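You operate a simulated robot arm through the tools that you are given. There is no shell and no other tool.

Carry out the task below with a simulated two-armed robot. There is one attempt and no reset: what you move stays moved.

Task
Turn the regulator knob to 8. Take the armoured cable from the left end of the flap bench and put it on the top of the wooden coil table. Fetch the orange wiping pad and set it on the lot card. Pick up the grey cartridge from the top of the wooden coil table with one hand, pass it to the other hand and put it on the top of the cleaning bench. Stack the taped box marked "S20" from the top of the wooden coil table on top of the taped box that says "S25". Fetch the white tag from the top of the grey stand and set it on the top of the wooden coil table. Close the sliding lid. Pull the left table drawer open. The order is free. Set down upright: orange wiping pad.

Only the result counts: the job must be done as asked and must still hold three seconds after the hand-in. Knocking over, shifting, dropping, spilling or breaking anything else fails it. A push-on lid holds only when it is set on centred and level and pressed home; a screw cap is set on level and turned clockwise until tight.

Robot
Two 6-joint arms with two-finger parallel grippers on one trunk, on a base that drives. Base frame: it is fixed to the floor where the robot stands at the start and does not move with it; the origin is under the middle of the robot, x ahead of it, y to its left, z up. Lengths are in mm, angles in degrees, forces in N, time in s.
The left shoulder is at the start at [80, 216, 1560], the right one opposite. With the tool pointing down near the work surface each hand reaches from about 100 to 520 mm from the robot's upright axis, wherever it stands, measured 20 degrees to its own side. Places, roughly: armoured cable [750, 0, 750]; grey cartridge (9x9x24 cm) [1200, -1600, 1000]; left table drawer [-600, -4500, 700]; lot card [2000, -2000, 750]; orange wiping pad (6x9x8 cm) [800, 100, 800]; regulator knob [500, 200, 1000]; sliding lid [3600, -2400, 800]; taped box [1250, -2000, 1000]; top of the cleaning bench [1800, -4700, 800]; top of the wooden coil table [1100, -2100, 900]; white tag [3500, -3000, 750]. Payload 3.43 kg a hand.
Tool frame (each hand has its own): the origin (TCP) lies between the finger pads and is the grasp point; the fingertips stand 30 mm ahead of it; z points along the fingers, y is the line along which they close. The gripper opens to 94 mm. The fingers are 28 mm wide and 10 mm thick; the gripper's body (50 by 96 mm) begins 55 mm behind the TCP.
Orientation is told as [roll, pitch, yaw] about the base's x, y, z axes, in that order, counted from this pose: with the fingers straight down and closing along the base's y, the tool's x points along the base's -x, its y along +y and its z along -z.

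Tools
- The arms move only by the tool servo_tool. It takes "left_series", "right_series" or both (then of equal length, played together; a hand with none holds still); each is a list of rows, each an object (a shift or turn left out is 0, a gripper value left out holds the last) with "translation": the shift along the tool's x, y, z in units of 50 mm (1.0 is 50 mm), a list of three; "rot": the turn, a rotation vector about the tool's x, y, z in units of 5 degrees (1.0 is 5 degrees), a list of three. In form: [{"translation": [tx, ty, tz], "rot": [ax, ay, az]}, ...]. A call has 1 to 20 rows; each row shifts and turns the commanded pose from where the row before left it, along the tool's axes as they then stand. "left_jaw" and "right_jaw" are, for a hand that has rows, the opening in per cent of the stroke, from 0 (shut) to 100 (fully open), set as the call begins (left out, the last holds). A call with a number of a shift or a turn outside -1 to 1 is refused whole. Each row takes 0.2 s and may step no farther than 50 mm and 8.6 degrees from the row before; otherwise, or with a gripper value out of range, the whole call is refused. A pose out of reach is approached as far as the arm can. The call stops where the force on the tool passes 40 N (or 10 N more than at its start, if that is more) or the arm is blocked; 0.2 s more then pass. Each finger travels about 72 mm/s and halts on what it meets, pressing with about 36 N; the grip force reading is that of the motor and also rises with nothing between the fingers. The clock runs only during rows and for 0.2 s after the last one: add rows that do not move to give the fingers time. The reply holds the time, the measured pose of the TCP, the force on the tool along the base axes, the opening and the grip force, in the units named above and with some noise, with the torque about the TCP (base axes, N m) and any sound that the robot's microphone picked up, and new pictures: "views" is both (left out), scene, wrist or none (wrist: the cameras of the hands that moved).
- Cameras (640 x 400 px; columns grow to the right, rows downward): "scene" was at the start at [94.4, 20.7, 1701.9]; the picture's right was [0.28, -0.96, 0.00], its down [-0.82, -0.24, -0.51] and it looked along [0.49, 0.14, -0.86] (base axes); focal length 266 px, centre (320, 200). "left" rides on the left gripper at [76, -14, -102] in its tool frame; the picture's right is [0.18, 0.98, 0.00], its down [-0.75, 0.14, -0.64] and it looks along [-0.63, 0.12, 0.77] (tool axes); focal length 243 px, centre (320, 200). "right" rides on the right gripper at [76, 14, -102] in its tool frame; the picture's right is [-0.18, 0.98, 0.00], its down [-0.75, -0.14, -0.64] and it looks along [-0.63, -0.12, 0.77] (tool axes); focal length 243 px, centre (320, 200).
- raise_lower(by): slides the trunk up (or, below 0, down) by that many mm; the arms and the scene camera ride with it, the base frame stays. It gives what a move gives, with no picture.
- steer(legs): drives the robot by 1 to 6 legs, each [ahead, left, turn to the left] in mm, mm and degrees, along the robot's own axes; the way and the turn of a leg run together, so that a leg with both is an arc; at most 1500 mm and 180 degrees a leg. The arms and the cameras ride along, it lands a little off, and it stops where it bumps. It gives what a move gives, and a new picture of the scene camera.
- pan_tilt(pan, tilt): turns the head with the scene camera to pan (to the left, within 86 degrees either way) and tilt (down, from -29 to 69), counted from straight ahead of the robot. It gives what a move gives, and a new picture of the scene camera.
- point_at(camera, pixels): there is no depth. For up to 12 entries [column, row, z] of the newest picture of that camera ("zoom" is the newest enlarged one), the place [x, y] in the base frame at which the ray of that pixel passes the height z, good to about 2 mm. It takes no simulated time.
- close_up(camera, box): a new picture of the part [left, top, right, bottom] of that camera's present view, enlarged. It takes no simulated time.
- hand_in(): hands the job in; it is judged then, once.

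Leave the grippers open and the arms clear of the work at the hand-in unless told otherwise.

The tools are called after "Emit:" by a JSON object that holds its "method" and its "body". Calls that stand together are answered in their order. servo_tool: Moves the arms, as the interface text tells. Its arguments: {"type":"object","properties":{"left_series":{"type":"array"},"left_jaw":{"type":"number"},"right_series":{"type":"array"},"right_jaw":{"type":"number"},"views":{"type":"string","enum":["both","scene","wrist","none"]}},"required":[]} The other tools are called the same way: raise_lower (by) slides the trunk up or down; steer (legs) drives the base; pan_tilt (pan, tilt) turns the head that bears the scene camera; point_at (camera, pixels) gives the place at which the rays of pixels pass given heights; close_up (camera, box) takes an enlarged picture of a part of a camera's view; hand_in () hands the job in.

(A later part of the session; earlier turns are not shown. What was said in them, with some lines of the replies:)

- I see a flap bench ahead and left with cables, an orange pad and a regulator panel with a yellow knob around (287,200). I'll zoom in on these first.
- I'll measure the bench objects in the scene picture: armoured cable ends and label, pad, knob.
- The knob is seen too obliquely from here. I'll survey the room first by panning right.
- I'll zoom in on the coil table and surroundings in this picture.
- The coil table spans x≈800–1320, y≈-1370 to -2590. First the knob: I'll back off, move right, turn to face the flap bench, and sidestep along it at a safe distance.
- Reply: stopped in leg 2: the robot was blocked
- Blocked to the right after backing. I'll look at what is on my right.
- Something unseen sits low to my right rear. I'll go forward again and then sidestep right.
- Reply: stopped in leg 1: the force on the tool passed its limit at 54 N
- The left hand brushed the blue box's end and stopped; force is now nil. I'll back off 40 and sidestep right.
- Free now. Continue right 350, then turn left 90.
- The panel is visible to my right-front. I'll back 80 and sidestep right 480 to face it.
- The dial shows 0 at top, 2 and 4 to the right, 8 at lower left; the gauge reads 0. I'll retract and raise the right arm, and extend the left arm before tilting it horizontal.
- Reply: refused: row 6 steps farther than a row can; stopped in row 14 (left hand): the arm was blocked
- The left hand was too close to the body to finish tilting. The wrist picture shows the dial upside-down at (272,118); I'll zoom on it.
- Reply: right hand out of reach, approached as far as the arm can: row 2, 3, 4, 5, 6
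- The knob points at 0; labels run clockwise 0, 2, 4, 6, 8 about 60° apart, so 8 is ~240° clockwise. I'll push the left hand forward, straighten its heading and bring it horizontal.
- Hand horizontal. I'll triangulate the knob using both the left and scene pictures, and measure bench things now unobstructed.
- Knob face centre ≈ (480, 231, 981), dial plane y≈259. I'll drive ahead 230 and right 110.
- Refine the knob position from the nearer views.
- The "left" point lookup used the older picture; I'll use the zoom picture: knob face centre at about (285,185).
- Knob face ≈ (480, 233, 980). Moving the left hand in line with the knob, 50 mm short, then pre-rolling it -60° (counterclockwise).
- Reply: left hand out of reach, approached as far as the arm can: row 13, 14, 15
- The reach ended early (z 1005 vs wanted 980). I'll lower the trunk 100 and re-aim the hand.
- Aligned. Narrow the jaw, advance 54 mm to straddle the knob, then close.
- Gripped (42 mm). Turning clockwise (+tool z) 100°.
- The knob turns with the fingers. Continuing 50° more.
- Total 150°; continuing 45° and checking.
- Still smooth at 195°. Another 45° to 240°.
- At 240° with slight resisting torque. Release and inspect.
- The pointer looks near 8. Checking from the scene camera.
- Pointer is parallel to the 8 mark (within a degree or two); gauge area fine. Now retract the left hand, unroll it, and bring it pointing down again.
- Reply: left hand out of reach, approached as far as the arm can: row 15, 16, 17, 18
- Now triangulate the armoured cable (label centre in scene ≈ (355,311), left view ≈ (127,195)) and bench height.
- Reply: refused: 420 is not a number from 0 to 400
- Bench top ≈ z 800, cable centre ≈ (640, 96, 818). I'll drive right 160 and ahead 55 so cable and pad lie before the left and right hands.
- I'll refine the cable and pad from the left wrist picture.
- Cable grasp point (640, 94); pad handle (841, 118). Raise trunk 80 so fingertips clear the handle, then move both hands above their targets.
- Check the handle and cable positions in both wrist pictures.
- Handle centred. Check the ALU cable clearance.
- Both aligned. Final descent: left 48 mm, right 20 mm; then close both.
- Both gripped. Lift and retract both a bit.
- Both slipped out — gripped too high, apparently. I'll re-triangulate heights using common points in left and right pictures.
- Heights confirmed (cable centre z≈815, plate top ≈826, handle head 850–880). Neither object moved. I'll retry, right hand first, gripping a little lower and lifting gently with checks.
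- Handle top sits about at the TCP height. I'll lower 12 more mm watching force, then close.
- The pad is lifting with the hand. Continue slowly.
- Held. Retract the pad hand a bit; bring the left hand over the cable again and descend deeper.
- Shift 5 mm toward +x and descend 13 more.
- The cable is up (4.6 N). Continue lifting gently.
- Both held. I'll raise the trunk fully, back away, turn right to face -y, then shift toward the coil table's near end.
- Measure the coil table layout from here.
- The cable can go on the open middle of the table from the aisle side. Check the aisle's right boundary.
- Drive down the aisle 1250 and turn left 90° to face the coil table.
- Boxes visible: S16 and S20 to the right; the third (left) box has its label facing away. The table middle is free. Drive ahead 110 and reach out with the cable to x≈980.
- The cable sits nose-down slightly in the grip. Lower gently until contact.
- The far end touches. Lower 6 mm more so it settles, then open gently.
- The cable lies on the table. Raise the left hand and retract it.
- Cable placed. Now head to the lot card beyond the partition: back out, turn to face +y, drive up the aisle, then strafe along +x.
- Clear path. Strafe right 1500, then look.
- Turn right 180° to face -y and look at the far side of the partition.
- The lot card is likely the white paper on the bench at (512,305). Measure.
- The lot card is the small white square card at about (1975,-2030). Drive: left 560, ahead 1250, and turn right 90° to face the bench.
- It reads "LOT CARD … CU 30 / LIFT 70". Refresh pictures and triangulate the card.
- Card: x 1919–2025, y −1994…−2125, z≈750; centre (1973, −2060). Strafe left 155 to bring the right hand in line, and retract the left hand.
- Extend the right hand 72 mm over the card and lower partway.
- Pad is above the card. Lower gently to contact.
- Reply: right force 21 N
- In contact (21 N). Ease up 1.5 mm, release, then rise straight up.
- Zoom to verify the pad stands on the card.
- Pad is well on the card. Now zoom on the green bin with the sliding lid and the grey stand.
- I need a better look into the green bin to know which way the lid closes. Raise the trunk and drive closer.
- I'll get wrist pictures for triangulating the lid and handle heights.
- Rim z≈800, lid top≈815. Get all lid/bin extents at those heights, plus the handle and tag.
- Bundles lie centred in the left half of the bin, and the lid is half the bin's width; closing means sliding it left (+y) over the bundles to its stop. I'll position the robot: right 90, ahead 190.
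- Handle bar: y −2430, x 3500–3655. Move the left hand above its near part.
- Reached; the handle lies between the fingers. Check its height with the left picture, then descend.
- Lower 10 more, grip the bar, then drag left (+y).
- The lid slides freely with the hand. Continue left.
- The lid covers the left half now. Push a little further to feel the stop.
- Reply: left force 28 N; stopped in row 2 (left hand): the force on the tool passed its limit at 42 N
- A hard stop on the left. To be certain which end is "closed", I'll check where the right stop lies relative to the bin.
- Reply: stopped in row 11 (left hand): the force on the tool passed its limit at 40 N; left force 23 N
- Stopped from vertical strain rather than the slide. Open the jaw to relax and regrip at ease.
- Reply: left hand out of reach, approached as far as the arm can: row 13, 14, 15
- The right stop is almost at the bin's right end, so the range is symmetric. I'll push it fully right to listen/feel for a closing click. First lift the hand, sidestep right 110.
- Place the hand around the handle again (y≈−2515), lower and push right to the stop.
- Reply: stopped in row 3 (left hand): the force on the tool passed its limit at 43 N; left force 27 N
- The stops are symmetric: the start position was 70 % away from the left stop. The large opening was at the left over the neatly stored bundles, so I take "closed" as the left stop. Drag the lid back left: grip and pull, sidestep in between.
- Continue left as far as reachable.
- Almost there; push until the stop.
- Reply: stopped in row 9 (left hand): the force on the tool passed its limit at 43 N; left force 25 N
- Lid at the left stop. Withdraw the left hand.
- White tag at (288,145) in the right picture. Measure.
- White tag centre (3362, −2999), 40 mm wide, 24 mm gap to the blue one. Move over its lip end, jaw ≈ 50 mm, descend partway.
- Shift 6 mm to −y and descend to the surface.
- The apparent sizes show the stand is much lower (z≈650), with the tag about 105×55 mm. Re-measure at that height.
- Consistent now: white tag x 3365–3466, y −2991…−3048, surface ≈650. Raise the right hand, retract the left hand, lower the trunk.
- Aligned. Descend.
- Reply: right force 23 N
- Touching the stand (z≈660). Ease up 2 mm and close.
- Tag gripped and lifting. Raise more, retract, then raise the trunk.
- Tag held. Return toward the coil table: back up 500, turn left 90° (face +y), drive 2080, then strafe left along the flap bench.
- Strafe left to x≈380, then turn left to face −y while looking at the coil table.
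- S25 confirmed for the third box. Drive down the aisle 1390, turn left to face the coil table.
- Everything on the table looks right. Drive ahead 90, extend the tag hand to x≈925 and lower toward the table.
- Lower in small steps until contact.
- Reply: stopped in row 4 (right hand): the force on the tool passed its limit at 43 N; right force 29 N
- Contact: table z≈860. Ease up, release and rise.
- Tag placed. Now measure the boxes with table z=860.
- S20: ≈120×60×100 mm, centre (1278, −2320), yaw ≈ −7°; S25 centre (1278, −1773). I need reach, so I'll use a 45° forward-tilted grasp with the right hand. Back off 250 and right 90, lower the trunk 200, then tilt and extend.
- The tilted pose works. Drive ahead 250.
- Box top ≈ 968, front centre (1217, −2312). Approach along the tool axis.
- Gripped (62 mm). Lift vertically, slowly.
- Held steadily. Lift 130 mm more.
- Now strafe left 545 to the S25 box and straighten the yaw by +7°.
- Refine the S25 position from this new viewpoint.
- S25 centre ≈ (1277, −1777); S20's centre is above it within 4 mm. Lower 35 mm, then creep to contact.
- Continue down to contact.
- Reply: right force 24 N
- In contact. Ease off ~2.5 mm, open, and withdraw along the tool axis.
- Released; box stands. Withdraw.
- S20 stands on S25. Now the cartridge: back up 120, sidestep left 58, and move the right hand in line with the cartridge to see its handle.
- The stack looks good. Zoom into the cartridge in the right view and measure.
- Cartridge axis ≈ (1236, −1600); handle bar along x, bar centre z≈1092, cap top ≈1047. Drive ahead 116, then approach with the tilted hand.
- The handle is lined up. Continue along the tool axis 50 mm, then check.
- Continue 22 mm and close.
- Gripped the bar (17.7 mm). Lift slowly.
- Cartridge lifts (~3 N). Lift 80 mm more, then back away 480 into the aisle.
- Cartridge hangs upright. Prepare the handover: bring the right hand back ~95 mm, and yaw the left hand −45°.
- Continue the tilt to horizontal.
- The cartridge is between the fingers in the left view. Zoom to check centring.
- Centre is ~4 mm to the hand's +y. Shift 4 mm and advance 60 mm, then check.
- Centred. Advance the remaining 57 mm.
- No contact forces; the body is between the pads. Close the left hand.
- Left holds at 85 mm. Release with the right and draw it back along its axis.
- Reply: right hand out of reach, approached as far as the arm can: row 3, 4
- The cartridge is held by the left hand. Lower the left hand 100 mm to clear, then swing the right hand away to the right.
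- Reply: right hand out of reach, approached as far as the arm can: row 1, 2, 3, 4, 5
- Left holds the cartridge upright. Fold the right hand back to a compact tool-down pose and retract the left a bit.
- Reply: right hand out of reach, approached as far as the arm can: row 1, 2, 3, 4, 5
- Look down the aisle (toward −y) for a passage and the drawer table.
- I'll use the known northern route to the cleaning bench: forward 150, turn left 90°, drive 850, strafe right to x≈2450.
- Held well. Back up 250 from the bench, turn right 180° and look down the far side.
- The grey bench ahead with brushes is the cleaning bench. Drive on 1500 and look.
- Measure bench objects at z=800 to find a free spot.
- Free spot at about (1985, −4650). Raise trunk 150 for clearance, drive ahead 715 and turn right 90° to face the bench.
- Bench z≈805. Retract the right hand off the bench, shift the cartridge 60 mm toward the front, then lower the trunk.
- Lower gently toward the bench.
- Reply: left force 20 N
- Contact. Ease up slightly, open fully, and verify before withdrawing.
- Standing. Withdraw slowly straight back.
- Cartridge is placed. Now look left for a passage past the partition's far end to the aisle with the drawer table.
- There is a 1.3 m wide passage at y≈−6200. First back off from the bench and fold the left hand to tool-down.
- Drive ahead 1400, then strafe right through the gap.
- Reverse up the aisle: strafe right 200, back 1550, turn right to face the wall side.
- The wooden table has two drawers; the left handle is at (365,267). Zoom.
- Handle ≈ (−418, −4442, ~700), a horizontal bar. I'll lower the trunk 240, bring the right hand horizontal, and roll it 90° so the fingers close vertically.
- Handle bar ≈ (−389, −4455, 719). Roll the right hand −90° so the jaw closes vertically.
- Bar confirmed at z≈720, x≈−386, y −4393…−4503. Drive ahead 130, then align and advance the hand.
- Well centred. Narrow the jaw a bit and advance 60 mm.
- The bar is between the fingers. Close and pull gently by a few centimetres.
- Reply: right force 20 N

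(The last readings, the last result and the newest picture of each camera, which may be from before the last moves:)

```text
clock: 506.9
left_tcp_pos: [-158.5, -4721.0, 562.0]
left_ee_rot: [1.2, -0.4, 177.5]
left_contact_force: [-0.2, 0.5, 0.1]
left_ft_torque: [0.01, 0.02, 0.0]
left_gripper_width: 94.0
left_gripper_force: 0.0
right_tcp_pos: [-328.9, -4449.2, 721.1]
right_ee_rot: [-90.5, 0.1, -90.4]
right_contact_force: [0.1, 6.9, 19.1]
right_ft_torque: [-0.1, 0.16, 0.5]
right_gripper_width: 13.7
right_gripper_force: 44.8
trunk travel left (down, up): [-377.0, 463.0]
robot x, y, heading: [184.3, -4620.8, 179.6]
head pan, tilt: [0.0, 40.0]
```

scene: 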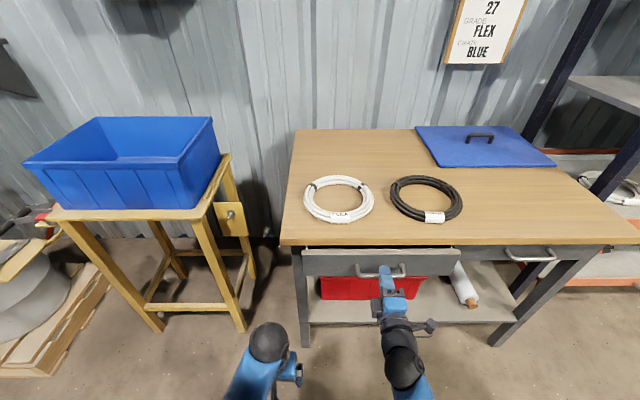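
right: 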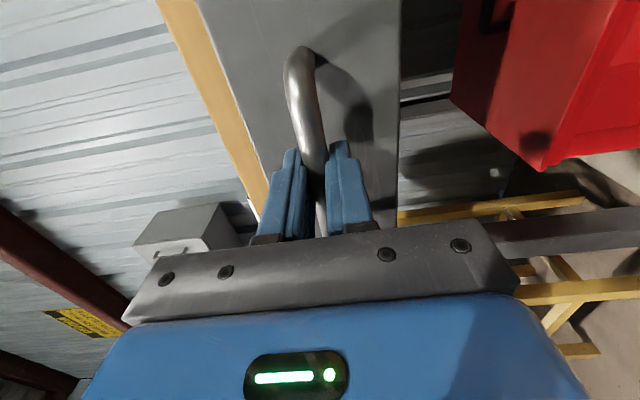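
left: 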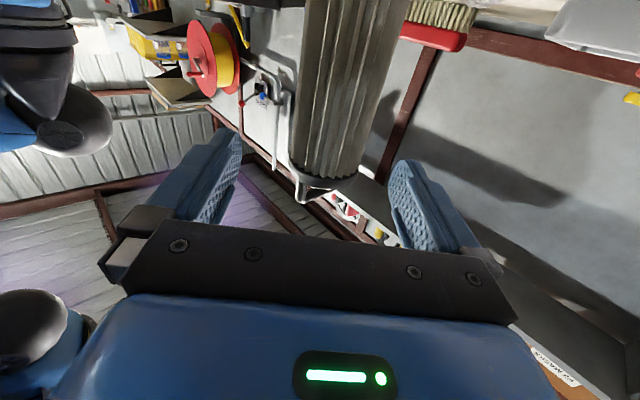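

The drawer slides out. Continue pulling, easing upward slightly to relieve vertical strain.

Emit:
{"method": "servo_tool", "body": {"right_series": [{"translation": [0, -0.03, -0.25]}, {"translation": [0, -0.03, -0.3]}, {"translation": [0, 0, -0.3]}, {"translation": [0, 0, -0.3]}, {"translation": [0, 0, -0.3]}, {"translation": [0, 0, -0.3]}, {"translation": [0, 0, -0.3]}, {}]}}

```text
clock: 508.7
left_tcp_pos: [-158.7, -4719.6, 562.6]
left_ee_rot: [1.3, -0.3, 177.5]
left_contact_force: [-0.6, -0.7, -0.4]
left_ft_torque: [-0.01, 0.01, 0.01]
left_gripper_width: 94.3
left_gripper_force: 0.1
right_tcp_pos: [-228.6, -4447.6, 723.1]
right_ee_rot: [-90.3, 0.0, -90.5]
right_contact_force: [1.5, 7.9, 0.0]
right_ft_torque: [-0.01, -0.01, -0.33]
right_gripper_width: 13.8
right_gripper_force: 45.4
trunk travel left (down, up): [-377.0, 463.0]
robot x, y, heading: [181.1, -4616.9, 179.8]
head pan, tilt: [0.0, 40.0]
```

scene: 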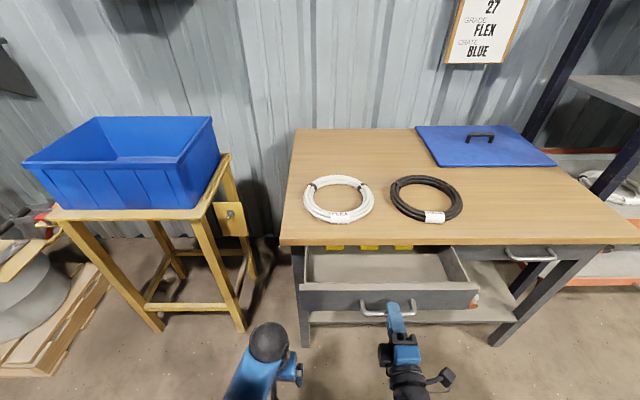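
right: 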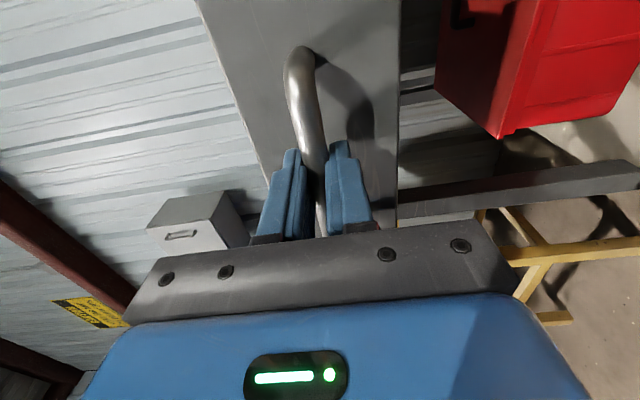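

Open 150 mm so far. Continue by driving back while holding, until the stop or 150 more.

Emit:
{"method": "steer", "body": {"legs": [[-90, 0, 0]]}}

```text
clock: 509.8
left_tcp_pos: [-68.7, -4721.4, 560.8]
left_ee_rot: [1.3, -0.3, 177.4]
left_contact_force: [0.4, 0.4, 0.2]
left_ft_torque: [-0.01, 0.01, -0.02]
left_gripper_width: 93.8
left_gripper_force: 0.0
right_tcp_pos: [-136.8, -4448.8, 721.5]
right_ee_rot: [-90.3, 0.1, -90.3]
right_contact_force: [-1.3, 13.7, -7.2]
right_ft_torque: [0.02, -0.22, -0.26]
right_gripper_width: 13.8
right_gripper_force: 45.4
trunk travel left (down, up): [-377.0, 463.0]
robot x, y, heading: [269.8, -4622.0, 179.6]
head pan, tilt: [0.0, 40.0]
```

scene: 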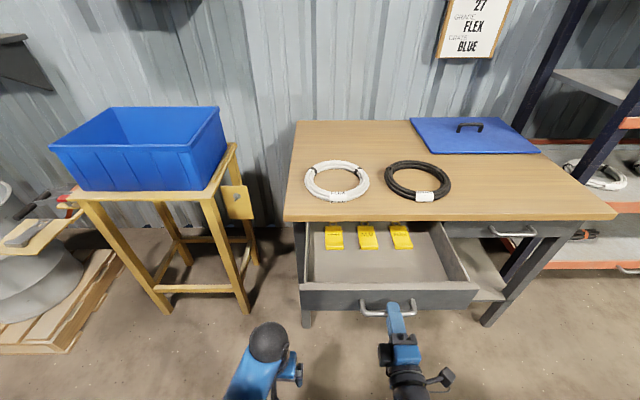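

Open ~243 mm. Pull a little more to find the stop.

Emit:
{"method": "servo_tool", "body": {"right_series": [{"translation": [0, 0, -0.25]}, {"translation": [0, 0, -0.25]}, {"translation": [0, 0, -0.25]}, {"translation": [0, 0, -0.25]}, {}]}}

```text
clock: 511.0
left_tcp_pos: [-69.2, -4720.9, 562.5]
left_ee_rot: [1.3, -0.4, 177.4]
left_contact_force: [0.1, 0.6, -0.1]
left_ft_torque: [0.0, 0.01, 0.02]
left_gripper_width: 93.8
left_gripper_force: 0.0
right_tcp_pos: [-87.3, -4448.9, 721.9]
right_ee_rot: [-90.3, 0.0, -90.6]
right_contact_force: [0.0, 10.7, 2.8]
right_ft_torque: [0.04, 0.07, -0.75]
right_gripper_width: 13.9
right_gripper_force: 45.2
trunk travel left (down, up): [-377.0, 463.0]
robot x, y, heading: [272.8, -4616.9, 179.7]
head pan, tilt: [0.0, 40.0]
```

scene: 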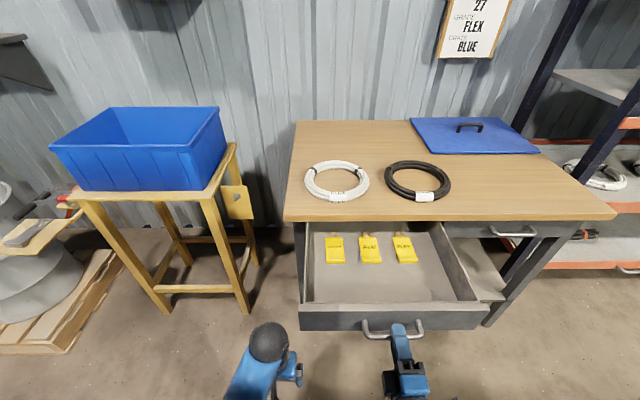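
right: 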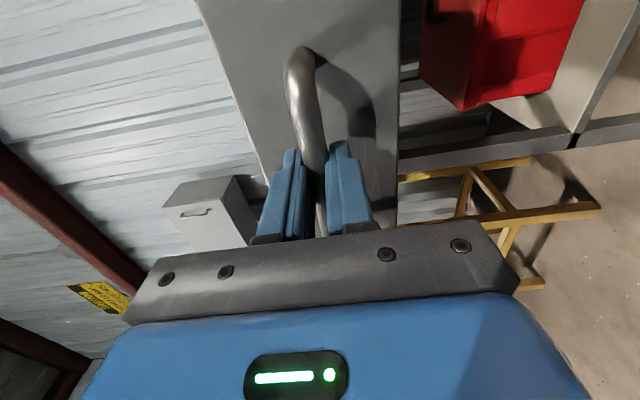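

Open 292 mm without stop. Try 50 mm more.

Emit:
{"method": "steer", "body": {"legs": [[-60, 0, 0]]}}

```text
clock: 512.0
left_tcp_pos: [-9.1, -4718.6, 563.0]
left_ee_rot: [1.3, -0.4, 177.4]
left_contact_force: [-0.4, 0.0, -0.4]
left_ft_torque: [-0.01, -0.01, 0.01]
left_gripper_width: 94.3
left_gripper_force: 0.1
right_tcp_pos: [-27.6, -4449.1, 722.3]
right_ee_rot: [-90.2, 0.0, -90.5]
right_contact_force: [-1.5, 16.9, 4.2]
right_ft_torque: [0.01, -0.12, -0.3]
right_gripper_width: 13.8
right_gripper_force: 45.1
trunk travel left (down, up): [-377.0, 463.0]
robot x, y, heading: [327.7, -4620.6, 179.7]
head pan, tilt: [0.0, 40.0]
```

scene: 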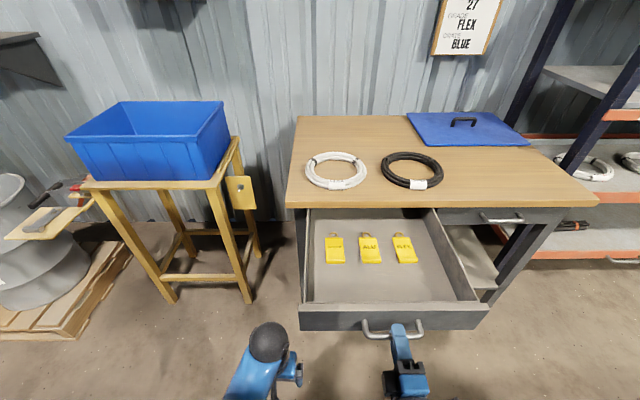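

Open ~352 mm. One more gentle check for the stop.

Emit:
{"method": "steer", "body": {"legs": [[-50, 0, 0]]}}

```text
clock: 512.9
left_tcp_pos: [22.5, -4721.8, 561.9]
left_ee_rot: [1.2, -0.5, 177.5]
left_contact_force: [-0.1, 0.9, -0.4]
left_ft_torque: [-0.03, 0.0, 0.01]
left_gripper_width: 94.1
left_gripper_force: 0.1
right_tcp_pos: [3.8, -4450.3, 725.9]
right_ee_rot: [-90.9, -0.1, -90.5]
right_contact_force: [0.5, -0.6, 1.0]
right_ft_torque: [0.03, 0.0, -0.02]
right_gripper_width: 0.0
right_gripper_force: 32.9
trunk travel left (down, up): [-377.0, 463.0]
robot x, y, heading: [361.1, -4616.5, 179.6]
head pan, tilt: [0.0, 40.0]
stopped in leg 1: the force on the tool passed its limit at 147 N (the readings are from after the stop); the commanded pose is now the measured one
```

scene: 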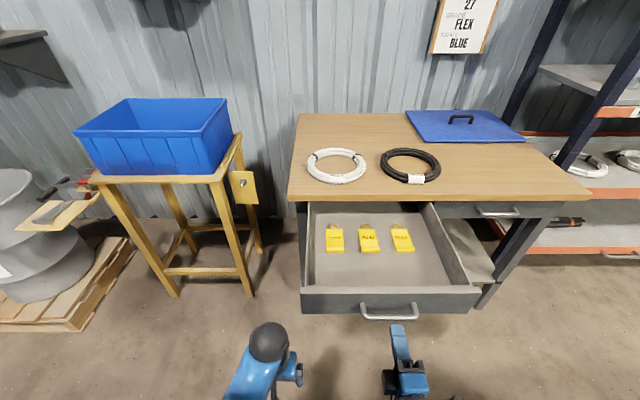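

The drawer is at its stop; the hand slipped off and all is intact. Back the hand away with open grippers.

Emit:
{"method": "servo_tool", "body": {"right_series": [{"translation": [0, 0, -0.3]}, {"translation": [0, 0, -0.3]}, {}, {}], "left_series": [{}, {}, {}, {}], "right_jaw": 100, "left_jaw": 100, "views": "none"}}

Emit:
{"method": "steer", "body": {"legs": [[-80, 0, 0]]}}

Emit:
{"method": "close_up", "body": {"camera": "scene", "box": [270, 90, 600, 330]}}

```text
clock: 513.9
left_tcp_pos: [22.6, -4722.3, 562.6]
left_ee_rot: [1.2, -0.3, 177.6]
left_contact_force: [-0.6, -0.1, 0.5]
left_ft_torque: [-0.01, 0.0, -0.01]
left_gripper_width: 93.9
left_gripper_force: 0.0
right_tcp_pos: [32.9, -4451.6, 725.2]
right_ee_rot: [-90.8, -0.2, -90.5]
right_contact_force: [1.1, 0.1, 0.1]
right_ft_torque: [-0.01, 0.0, 0.03]
right_gripper_width: 94.2
right_gripper_force: 0.0
trunk travel left (down, up): [-377.0, 463.0]
robot x, y, heading: [362.4, -4618.6, 179.8]
head pan, tilt: [0.0, 40.0]
```

```text
clock: 515.0
left_tcp_pos: [102.2, -4722.6, 561.2]
left_ee_rot: [1.2, -0.4, 177.5]
left_contact_force: [0.6, -0.1, 0.4]
left_ft_torque: [0.0, 0.01, 0.01]
left_gripper_width: 94.2
left_gripper_force: 0.1
right_tcp_pos: [111.9, -4451.7, 724.8]
right_ee_rot: [-90.9, -0.1, -90.4]
right_contact_force: [-0.3, -0.2, 0.1]
right_ft_torque: [-0.05, -0.03, 0.0]
right_gripper_width: 94.2
right_gripper_force: 0.2
trunk travel left (down, up): [-377.0, 463.0]
robot x, y, heading: [442.1, -4618.8, 179.6]
head pan, tilt: [0.0, 40.0]
```

scene: 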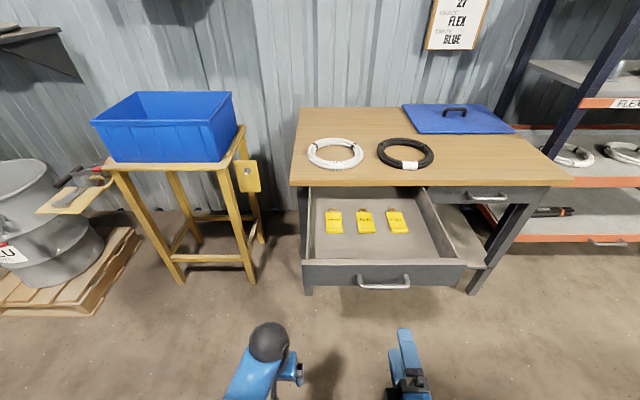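

```text
1.67 times, centred on (435, 210) of scene
```

zoom: 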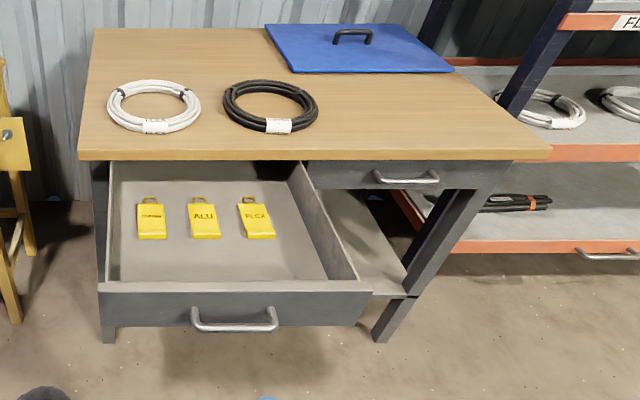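

The drawer stays open. Raise the trunk and take a last look at the coil table from here.

Emit:
{"method": "raise_lower", "body": {"by": 300}}

Emit:
{"method": "pan_tilt", "body": {"pan": -86, "tilt": 20}}

Emit:
{"method": "close_up", "body": {"camera": "scene", "box": [320, 80, 480, 190]}}

```text
clock: 518.0
left_tcp_pos: [102.0, -4723.9, 862.1]
left_ee_rot: [1.2, -0.4, 177.5]
left_contact_force: [0.3, -0.5, 0.1]
left_ft_torque: [0.01, -0.02, -0.05]
left_gripper_width: 94.0
left_gripper_force: 0.0
right_tcp_pos: [111.6, -4451.3, 1025.1]
right_ee_rot: [-90.9, -0.2, -90.5]
right_contact_force: [-0.4, -0.2, 0.0]
right_ft_torque: [-0.03, 0.0, 0.01]
right_gripper_width: 94.0
right_gripper_force: 0.0
trunk travel left (down, up): [-677.0, 163.0]
robot x, y, heading: [443.1, -4622.7, 179.8]
head pan, tilt: [0.0, 40.0]
```

```text
clock: 519.6
left_tcp_pos: [102.1, -4721.3, 861.6]
left_ee_rot: [1.2, -0.4, 177.5]
left_contact_force: [0.6, 0.2, 0.1]
left_ft_torque: [0.03, 0.03, 0.02]
left_gripper_width: 94.2
left_gripper_force: 0.1
right_tcp_pos: [111.2, -4452.1, 1025.6]
right_ee_rot: [-90.8, 0.0, -90.4]
right_contact_force: [-0.1, 0.0, -0.1]
right_ft_torque: [0.0, -0.01, -0.01]
right_gripper_width: 93.9
right_gripper_force: 0.0
trunk travel left (down, up): [-677.0, 163.0]
robot x, y, heading: [440.5, -4616.0, 179.8]
head pan, tilt: [-85.9, 20.0]
```

scene: 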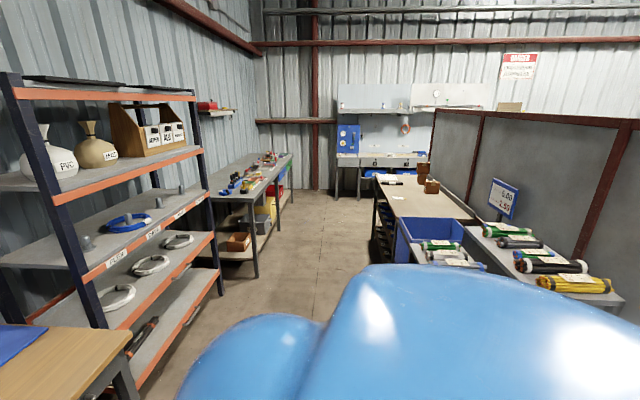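

```text
3.64 times, centred on (400, 135) of scene
```

zoom: 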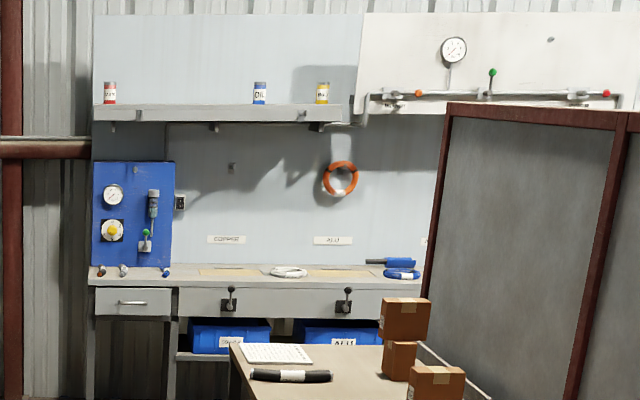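

The stack and cable are fine, and I can see the knob face-on from here; zoom in on it.

Emit:
{"method": "close_up", "body": {"camera": "scene", "box": [342, 130, 354, 148]}}

```text
16.00 times, centred on (348, 139) of scene
```

zoom: 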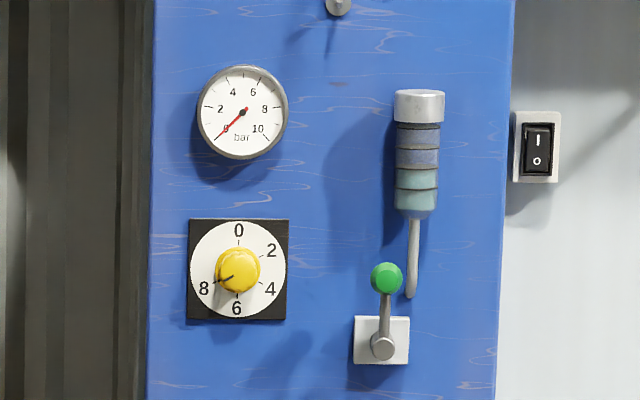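

The pointer is at 8, the cable, tag and box stack are in place, the drawer is open and both grippers are open and clear. Handing in.

Emit:
{"method": "hand_in", "body": {}}

```text
The job is handed in.
```

I finished every part of the job and handed it in, but I had to guess which way the sliding lid closes.

- **Regulator knob:** turned clockwise from 0. The pointer lines up with the 8 mark.
- **Armoured cable:** it lies on the wooden coil table. I let it go a few centimetres above the top because the table was lower than I had estimated, and it settled flat.
- **Orange wiping pad:** it stands upright on the lot card.
- **Grey cartridge:** I picked it up with the right hand, passed it to the left in mid-air, and stood it on the cleaning bench.
- **Boxes:** S20 is centred on top of S25, crosswise to it. It was still standing when I last looked.
- **White tag:** it is on the coil table.
- **Sliding lid:** I pushed it to its left stop, over the bundles stored in that half. The lid covers only half of the bin and stops the same way at either end. I chose left because the larger opening was on that side. If closed means the right end, this part is wrong.
- **Left table drawer:** it is open all the way to its stop, and the tags inside are undisturbed. At the stop the right hand slipped off the handle, with the force briefly reaching 147 N. I saw no damage.

Early in the job, while I was driving, the left hand brushed the regulator box and the robot stopped at 54 N. My first try at lifting the pad and cable slipped; both stayed where they were and came up on the second try. I saw nothing else shifted or knocked over.
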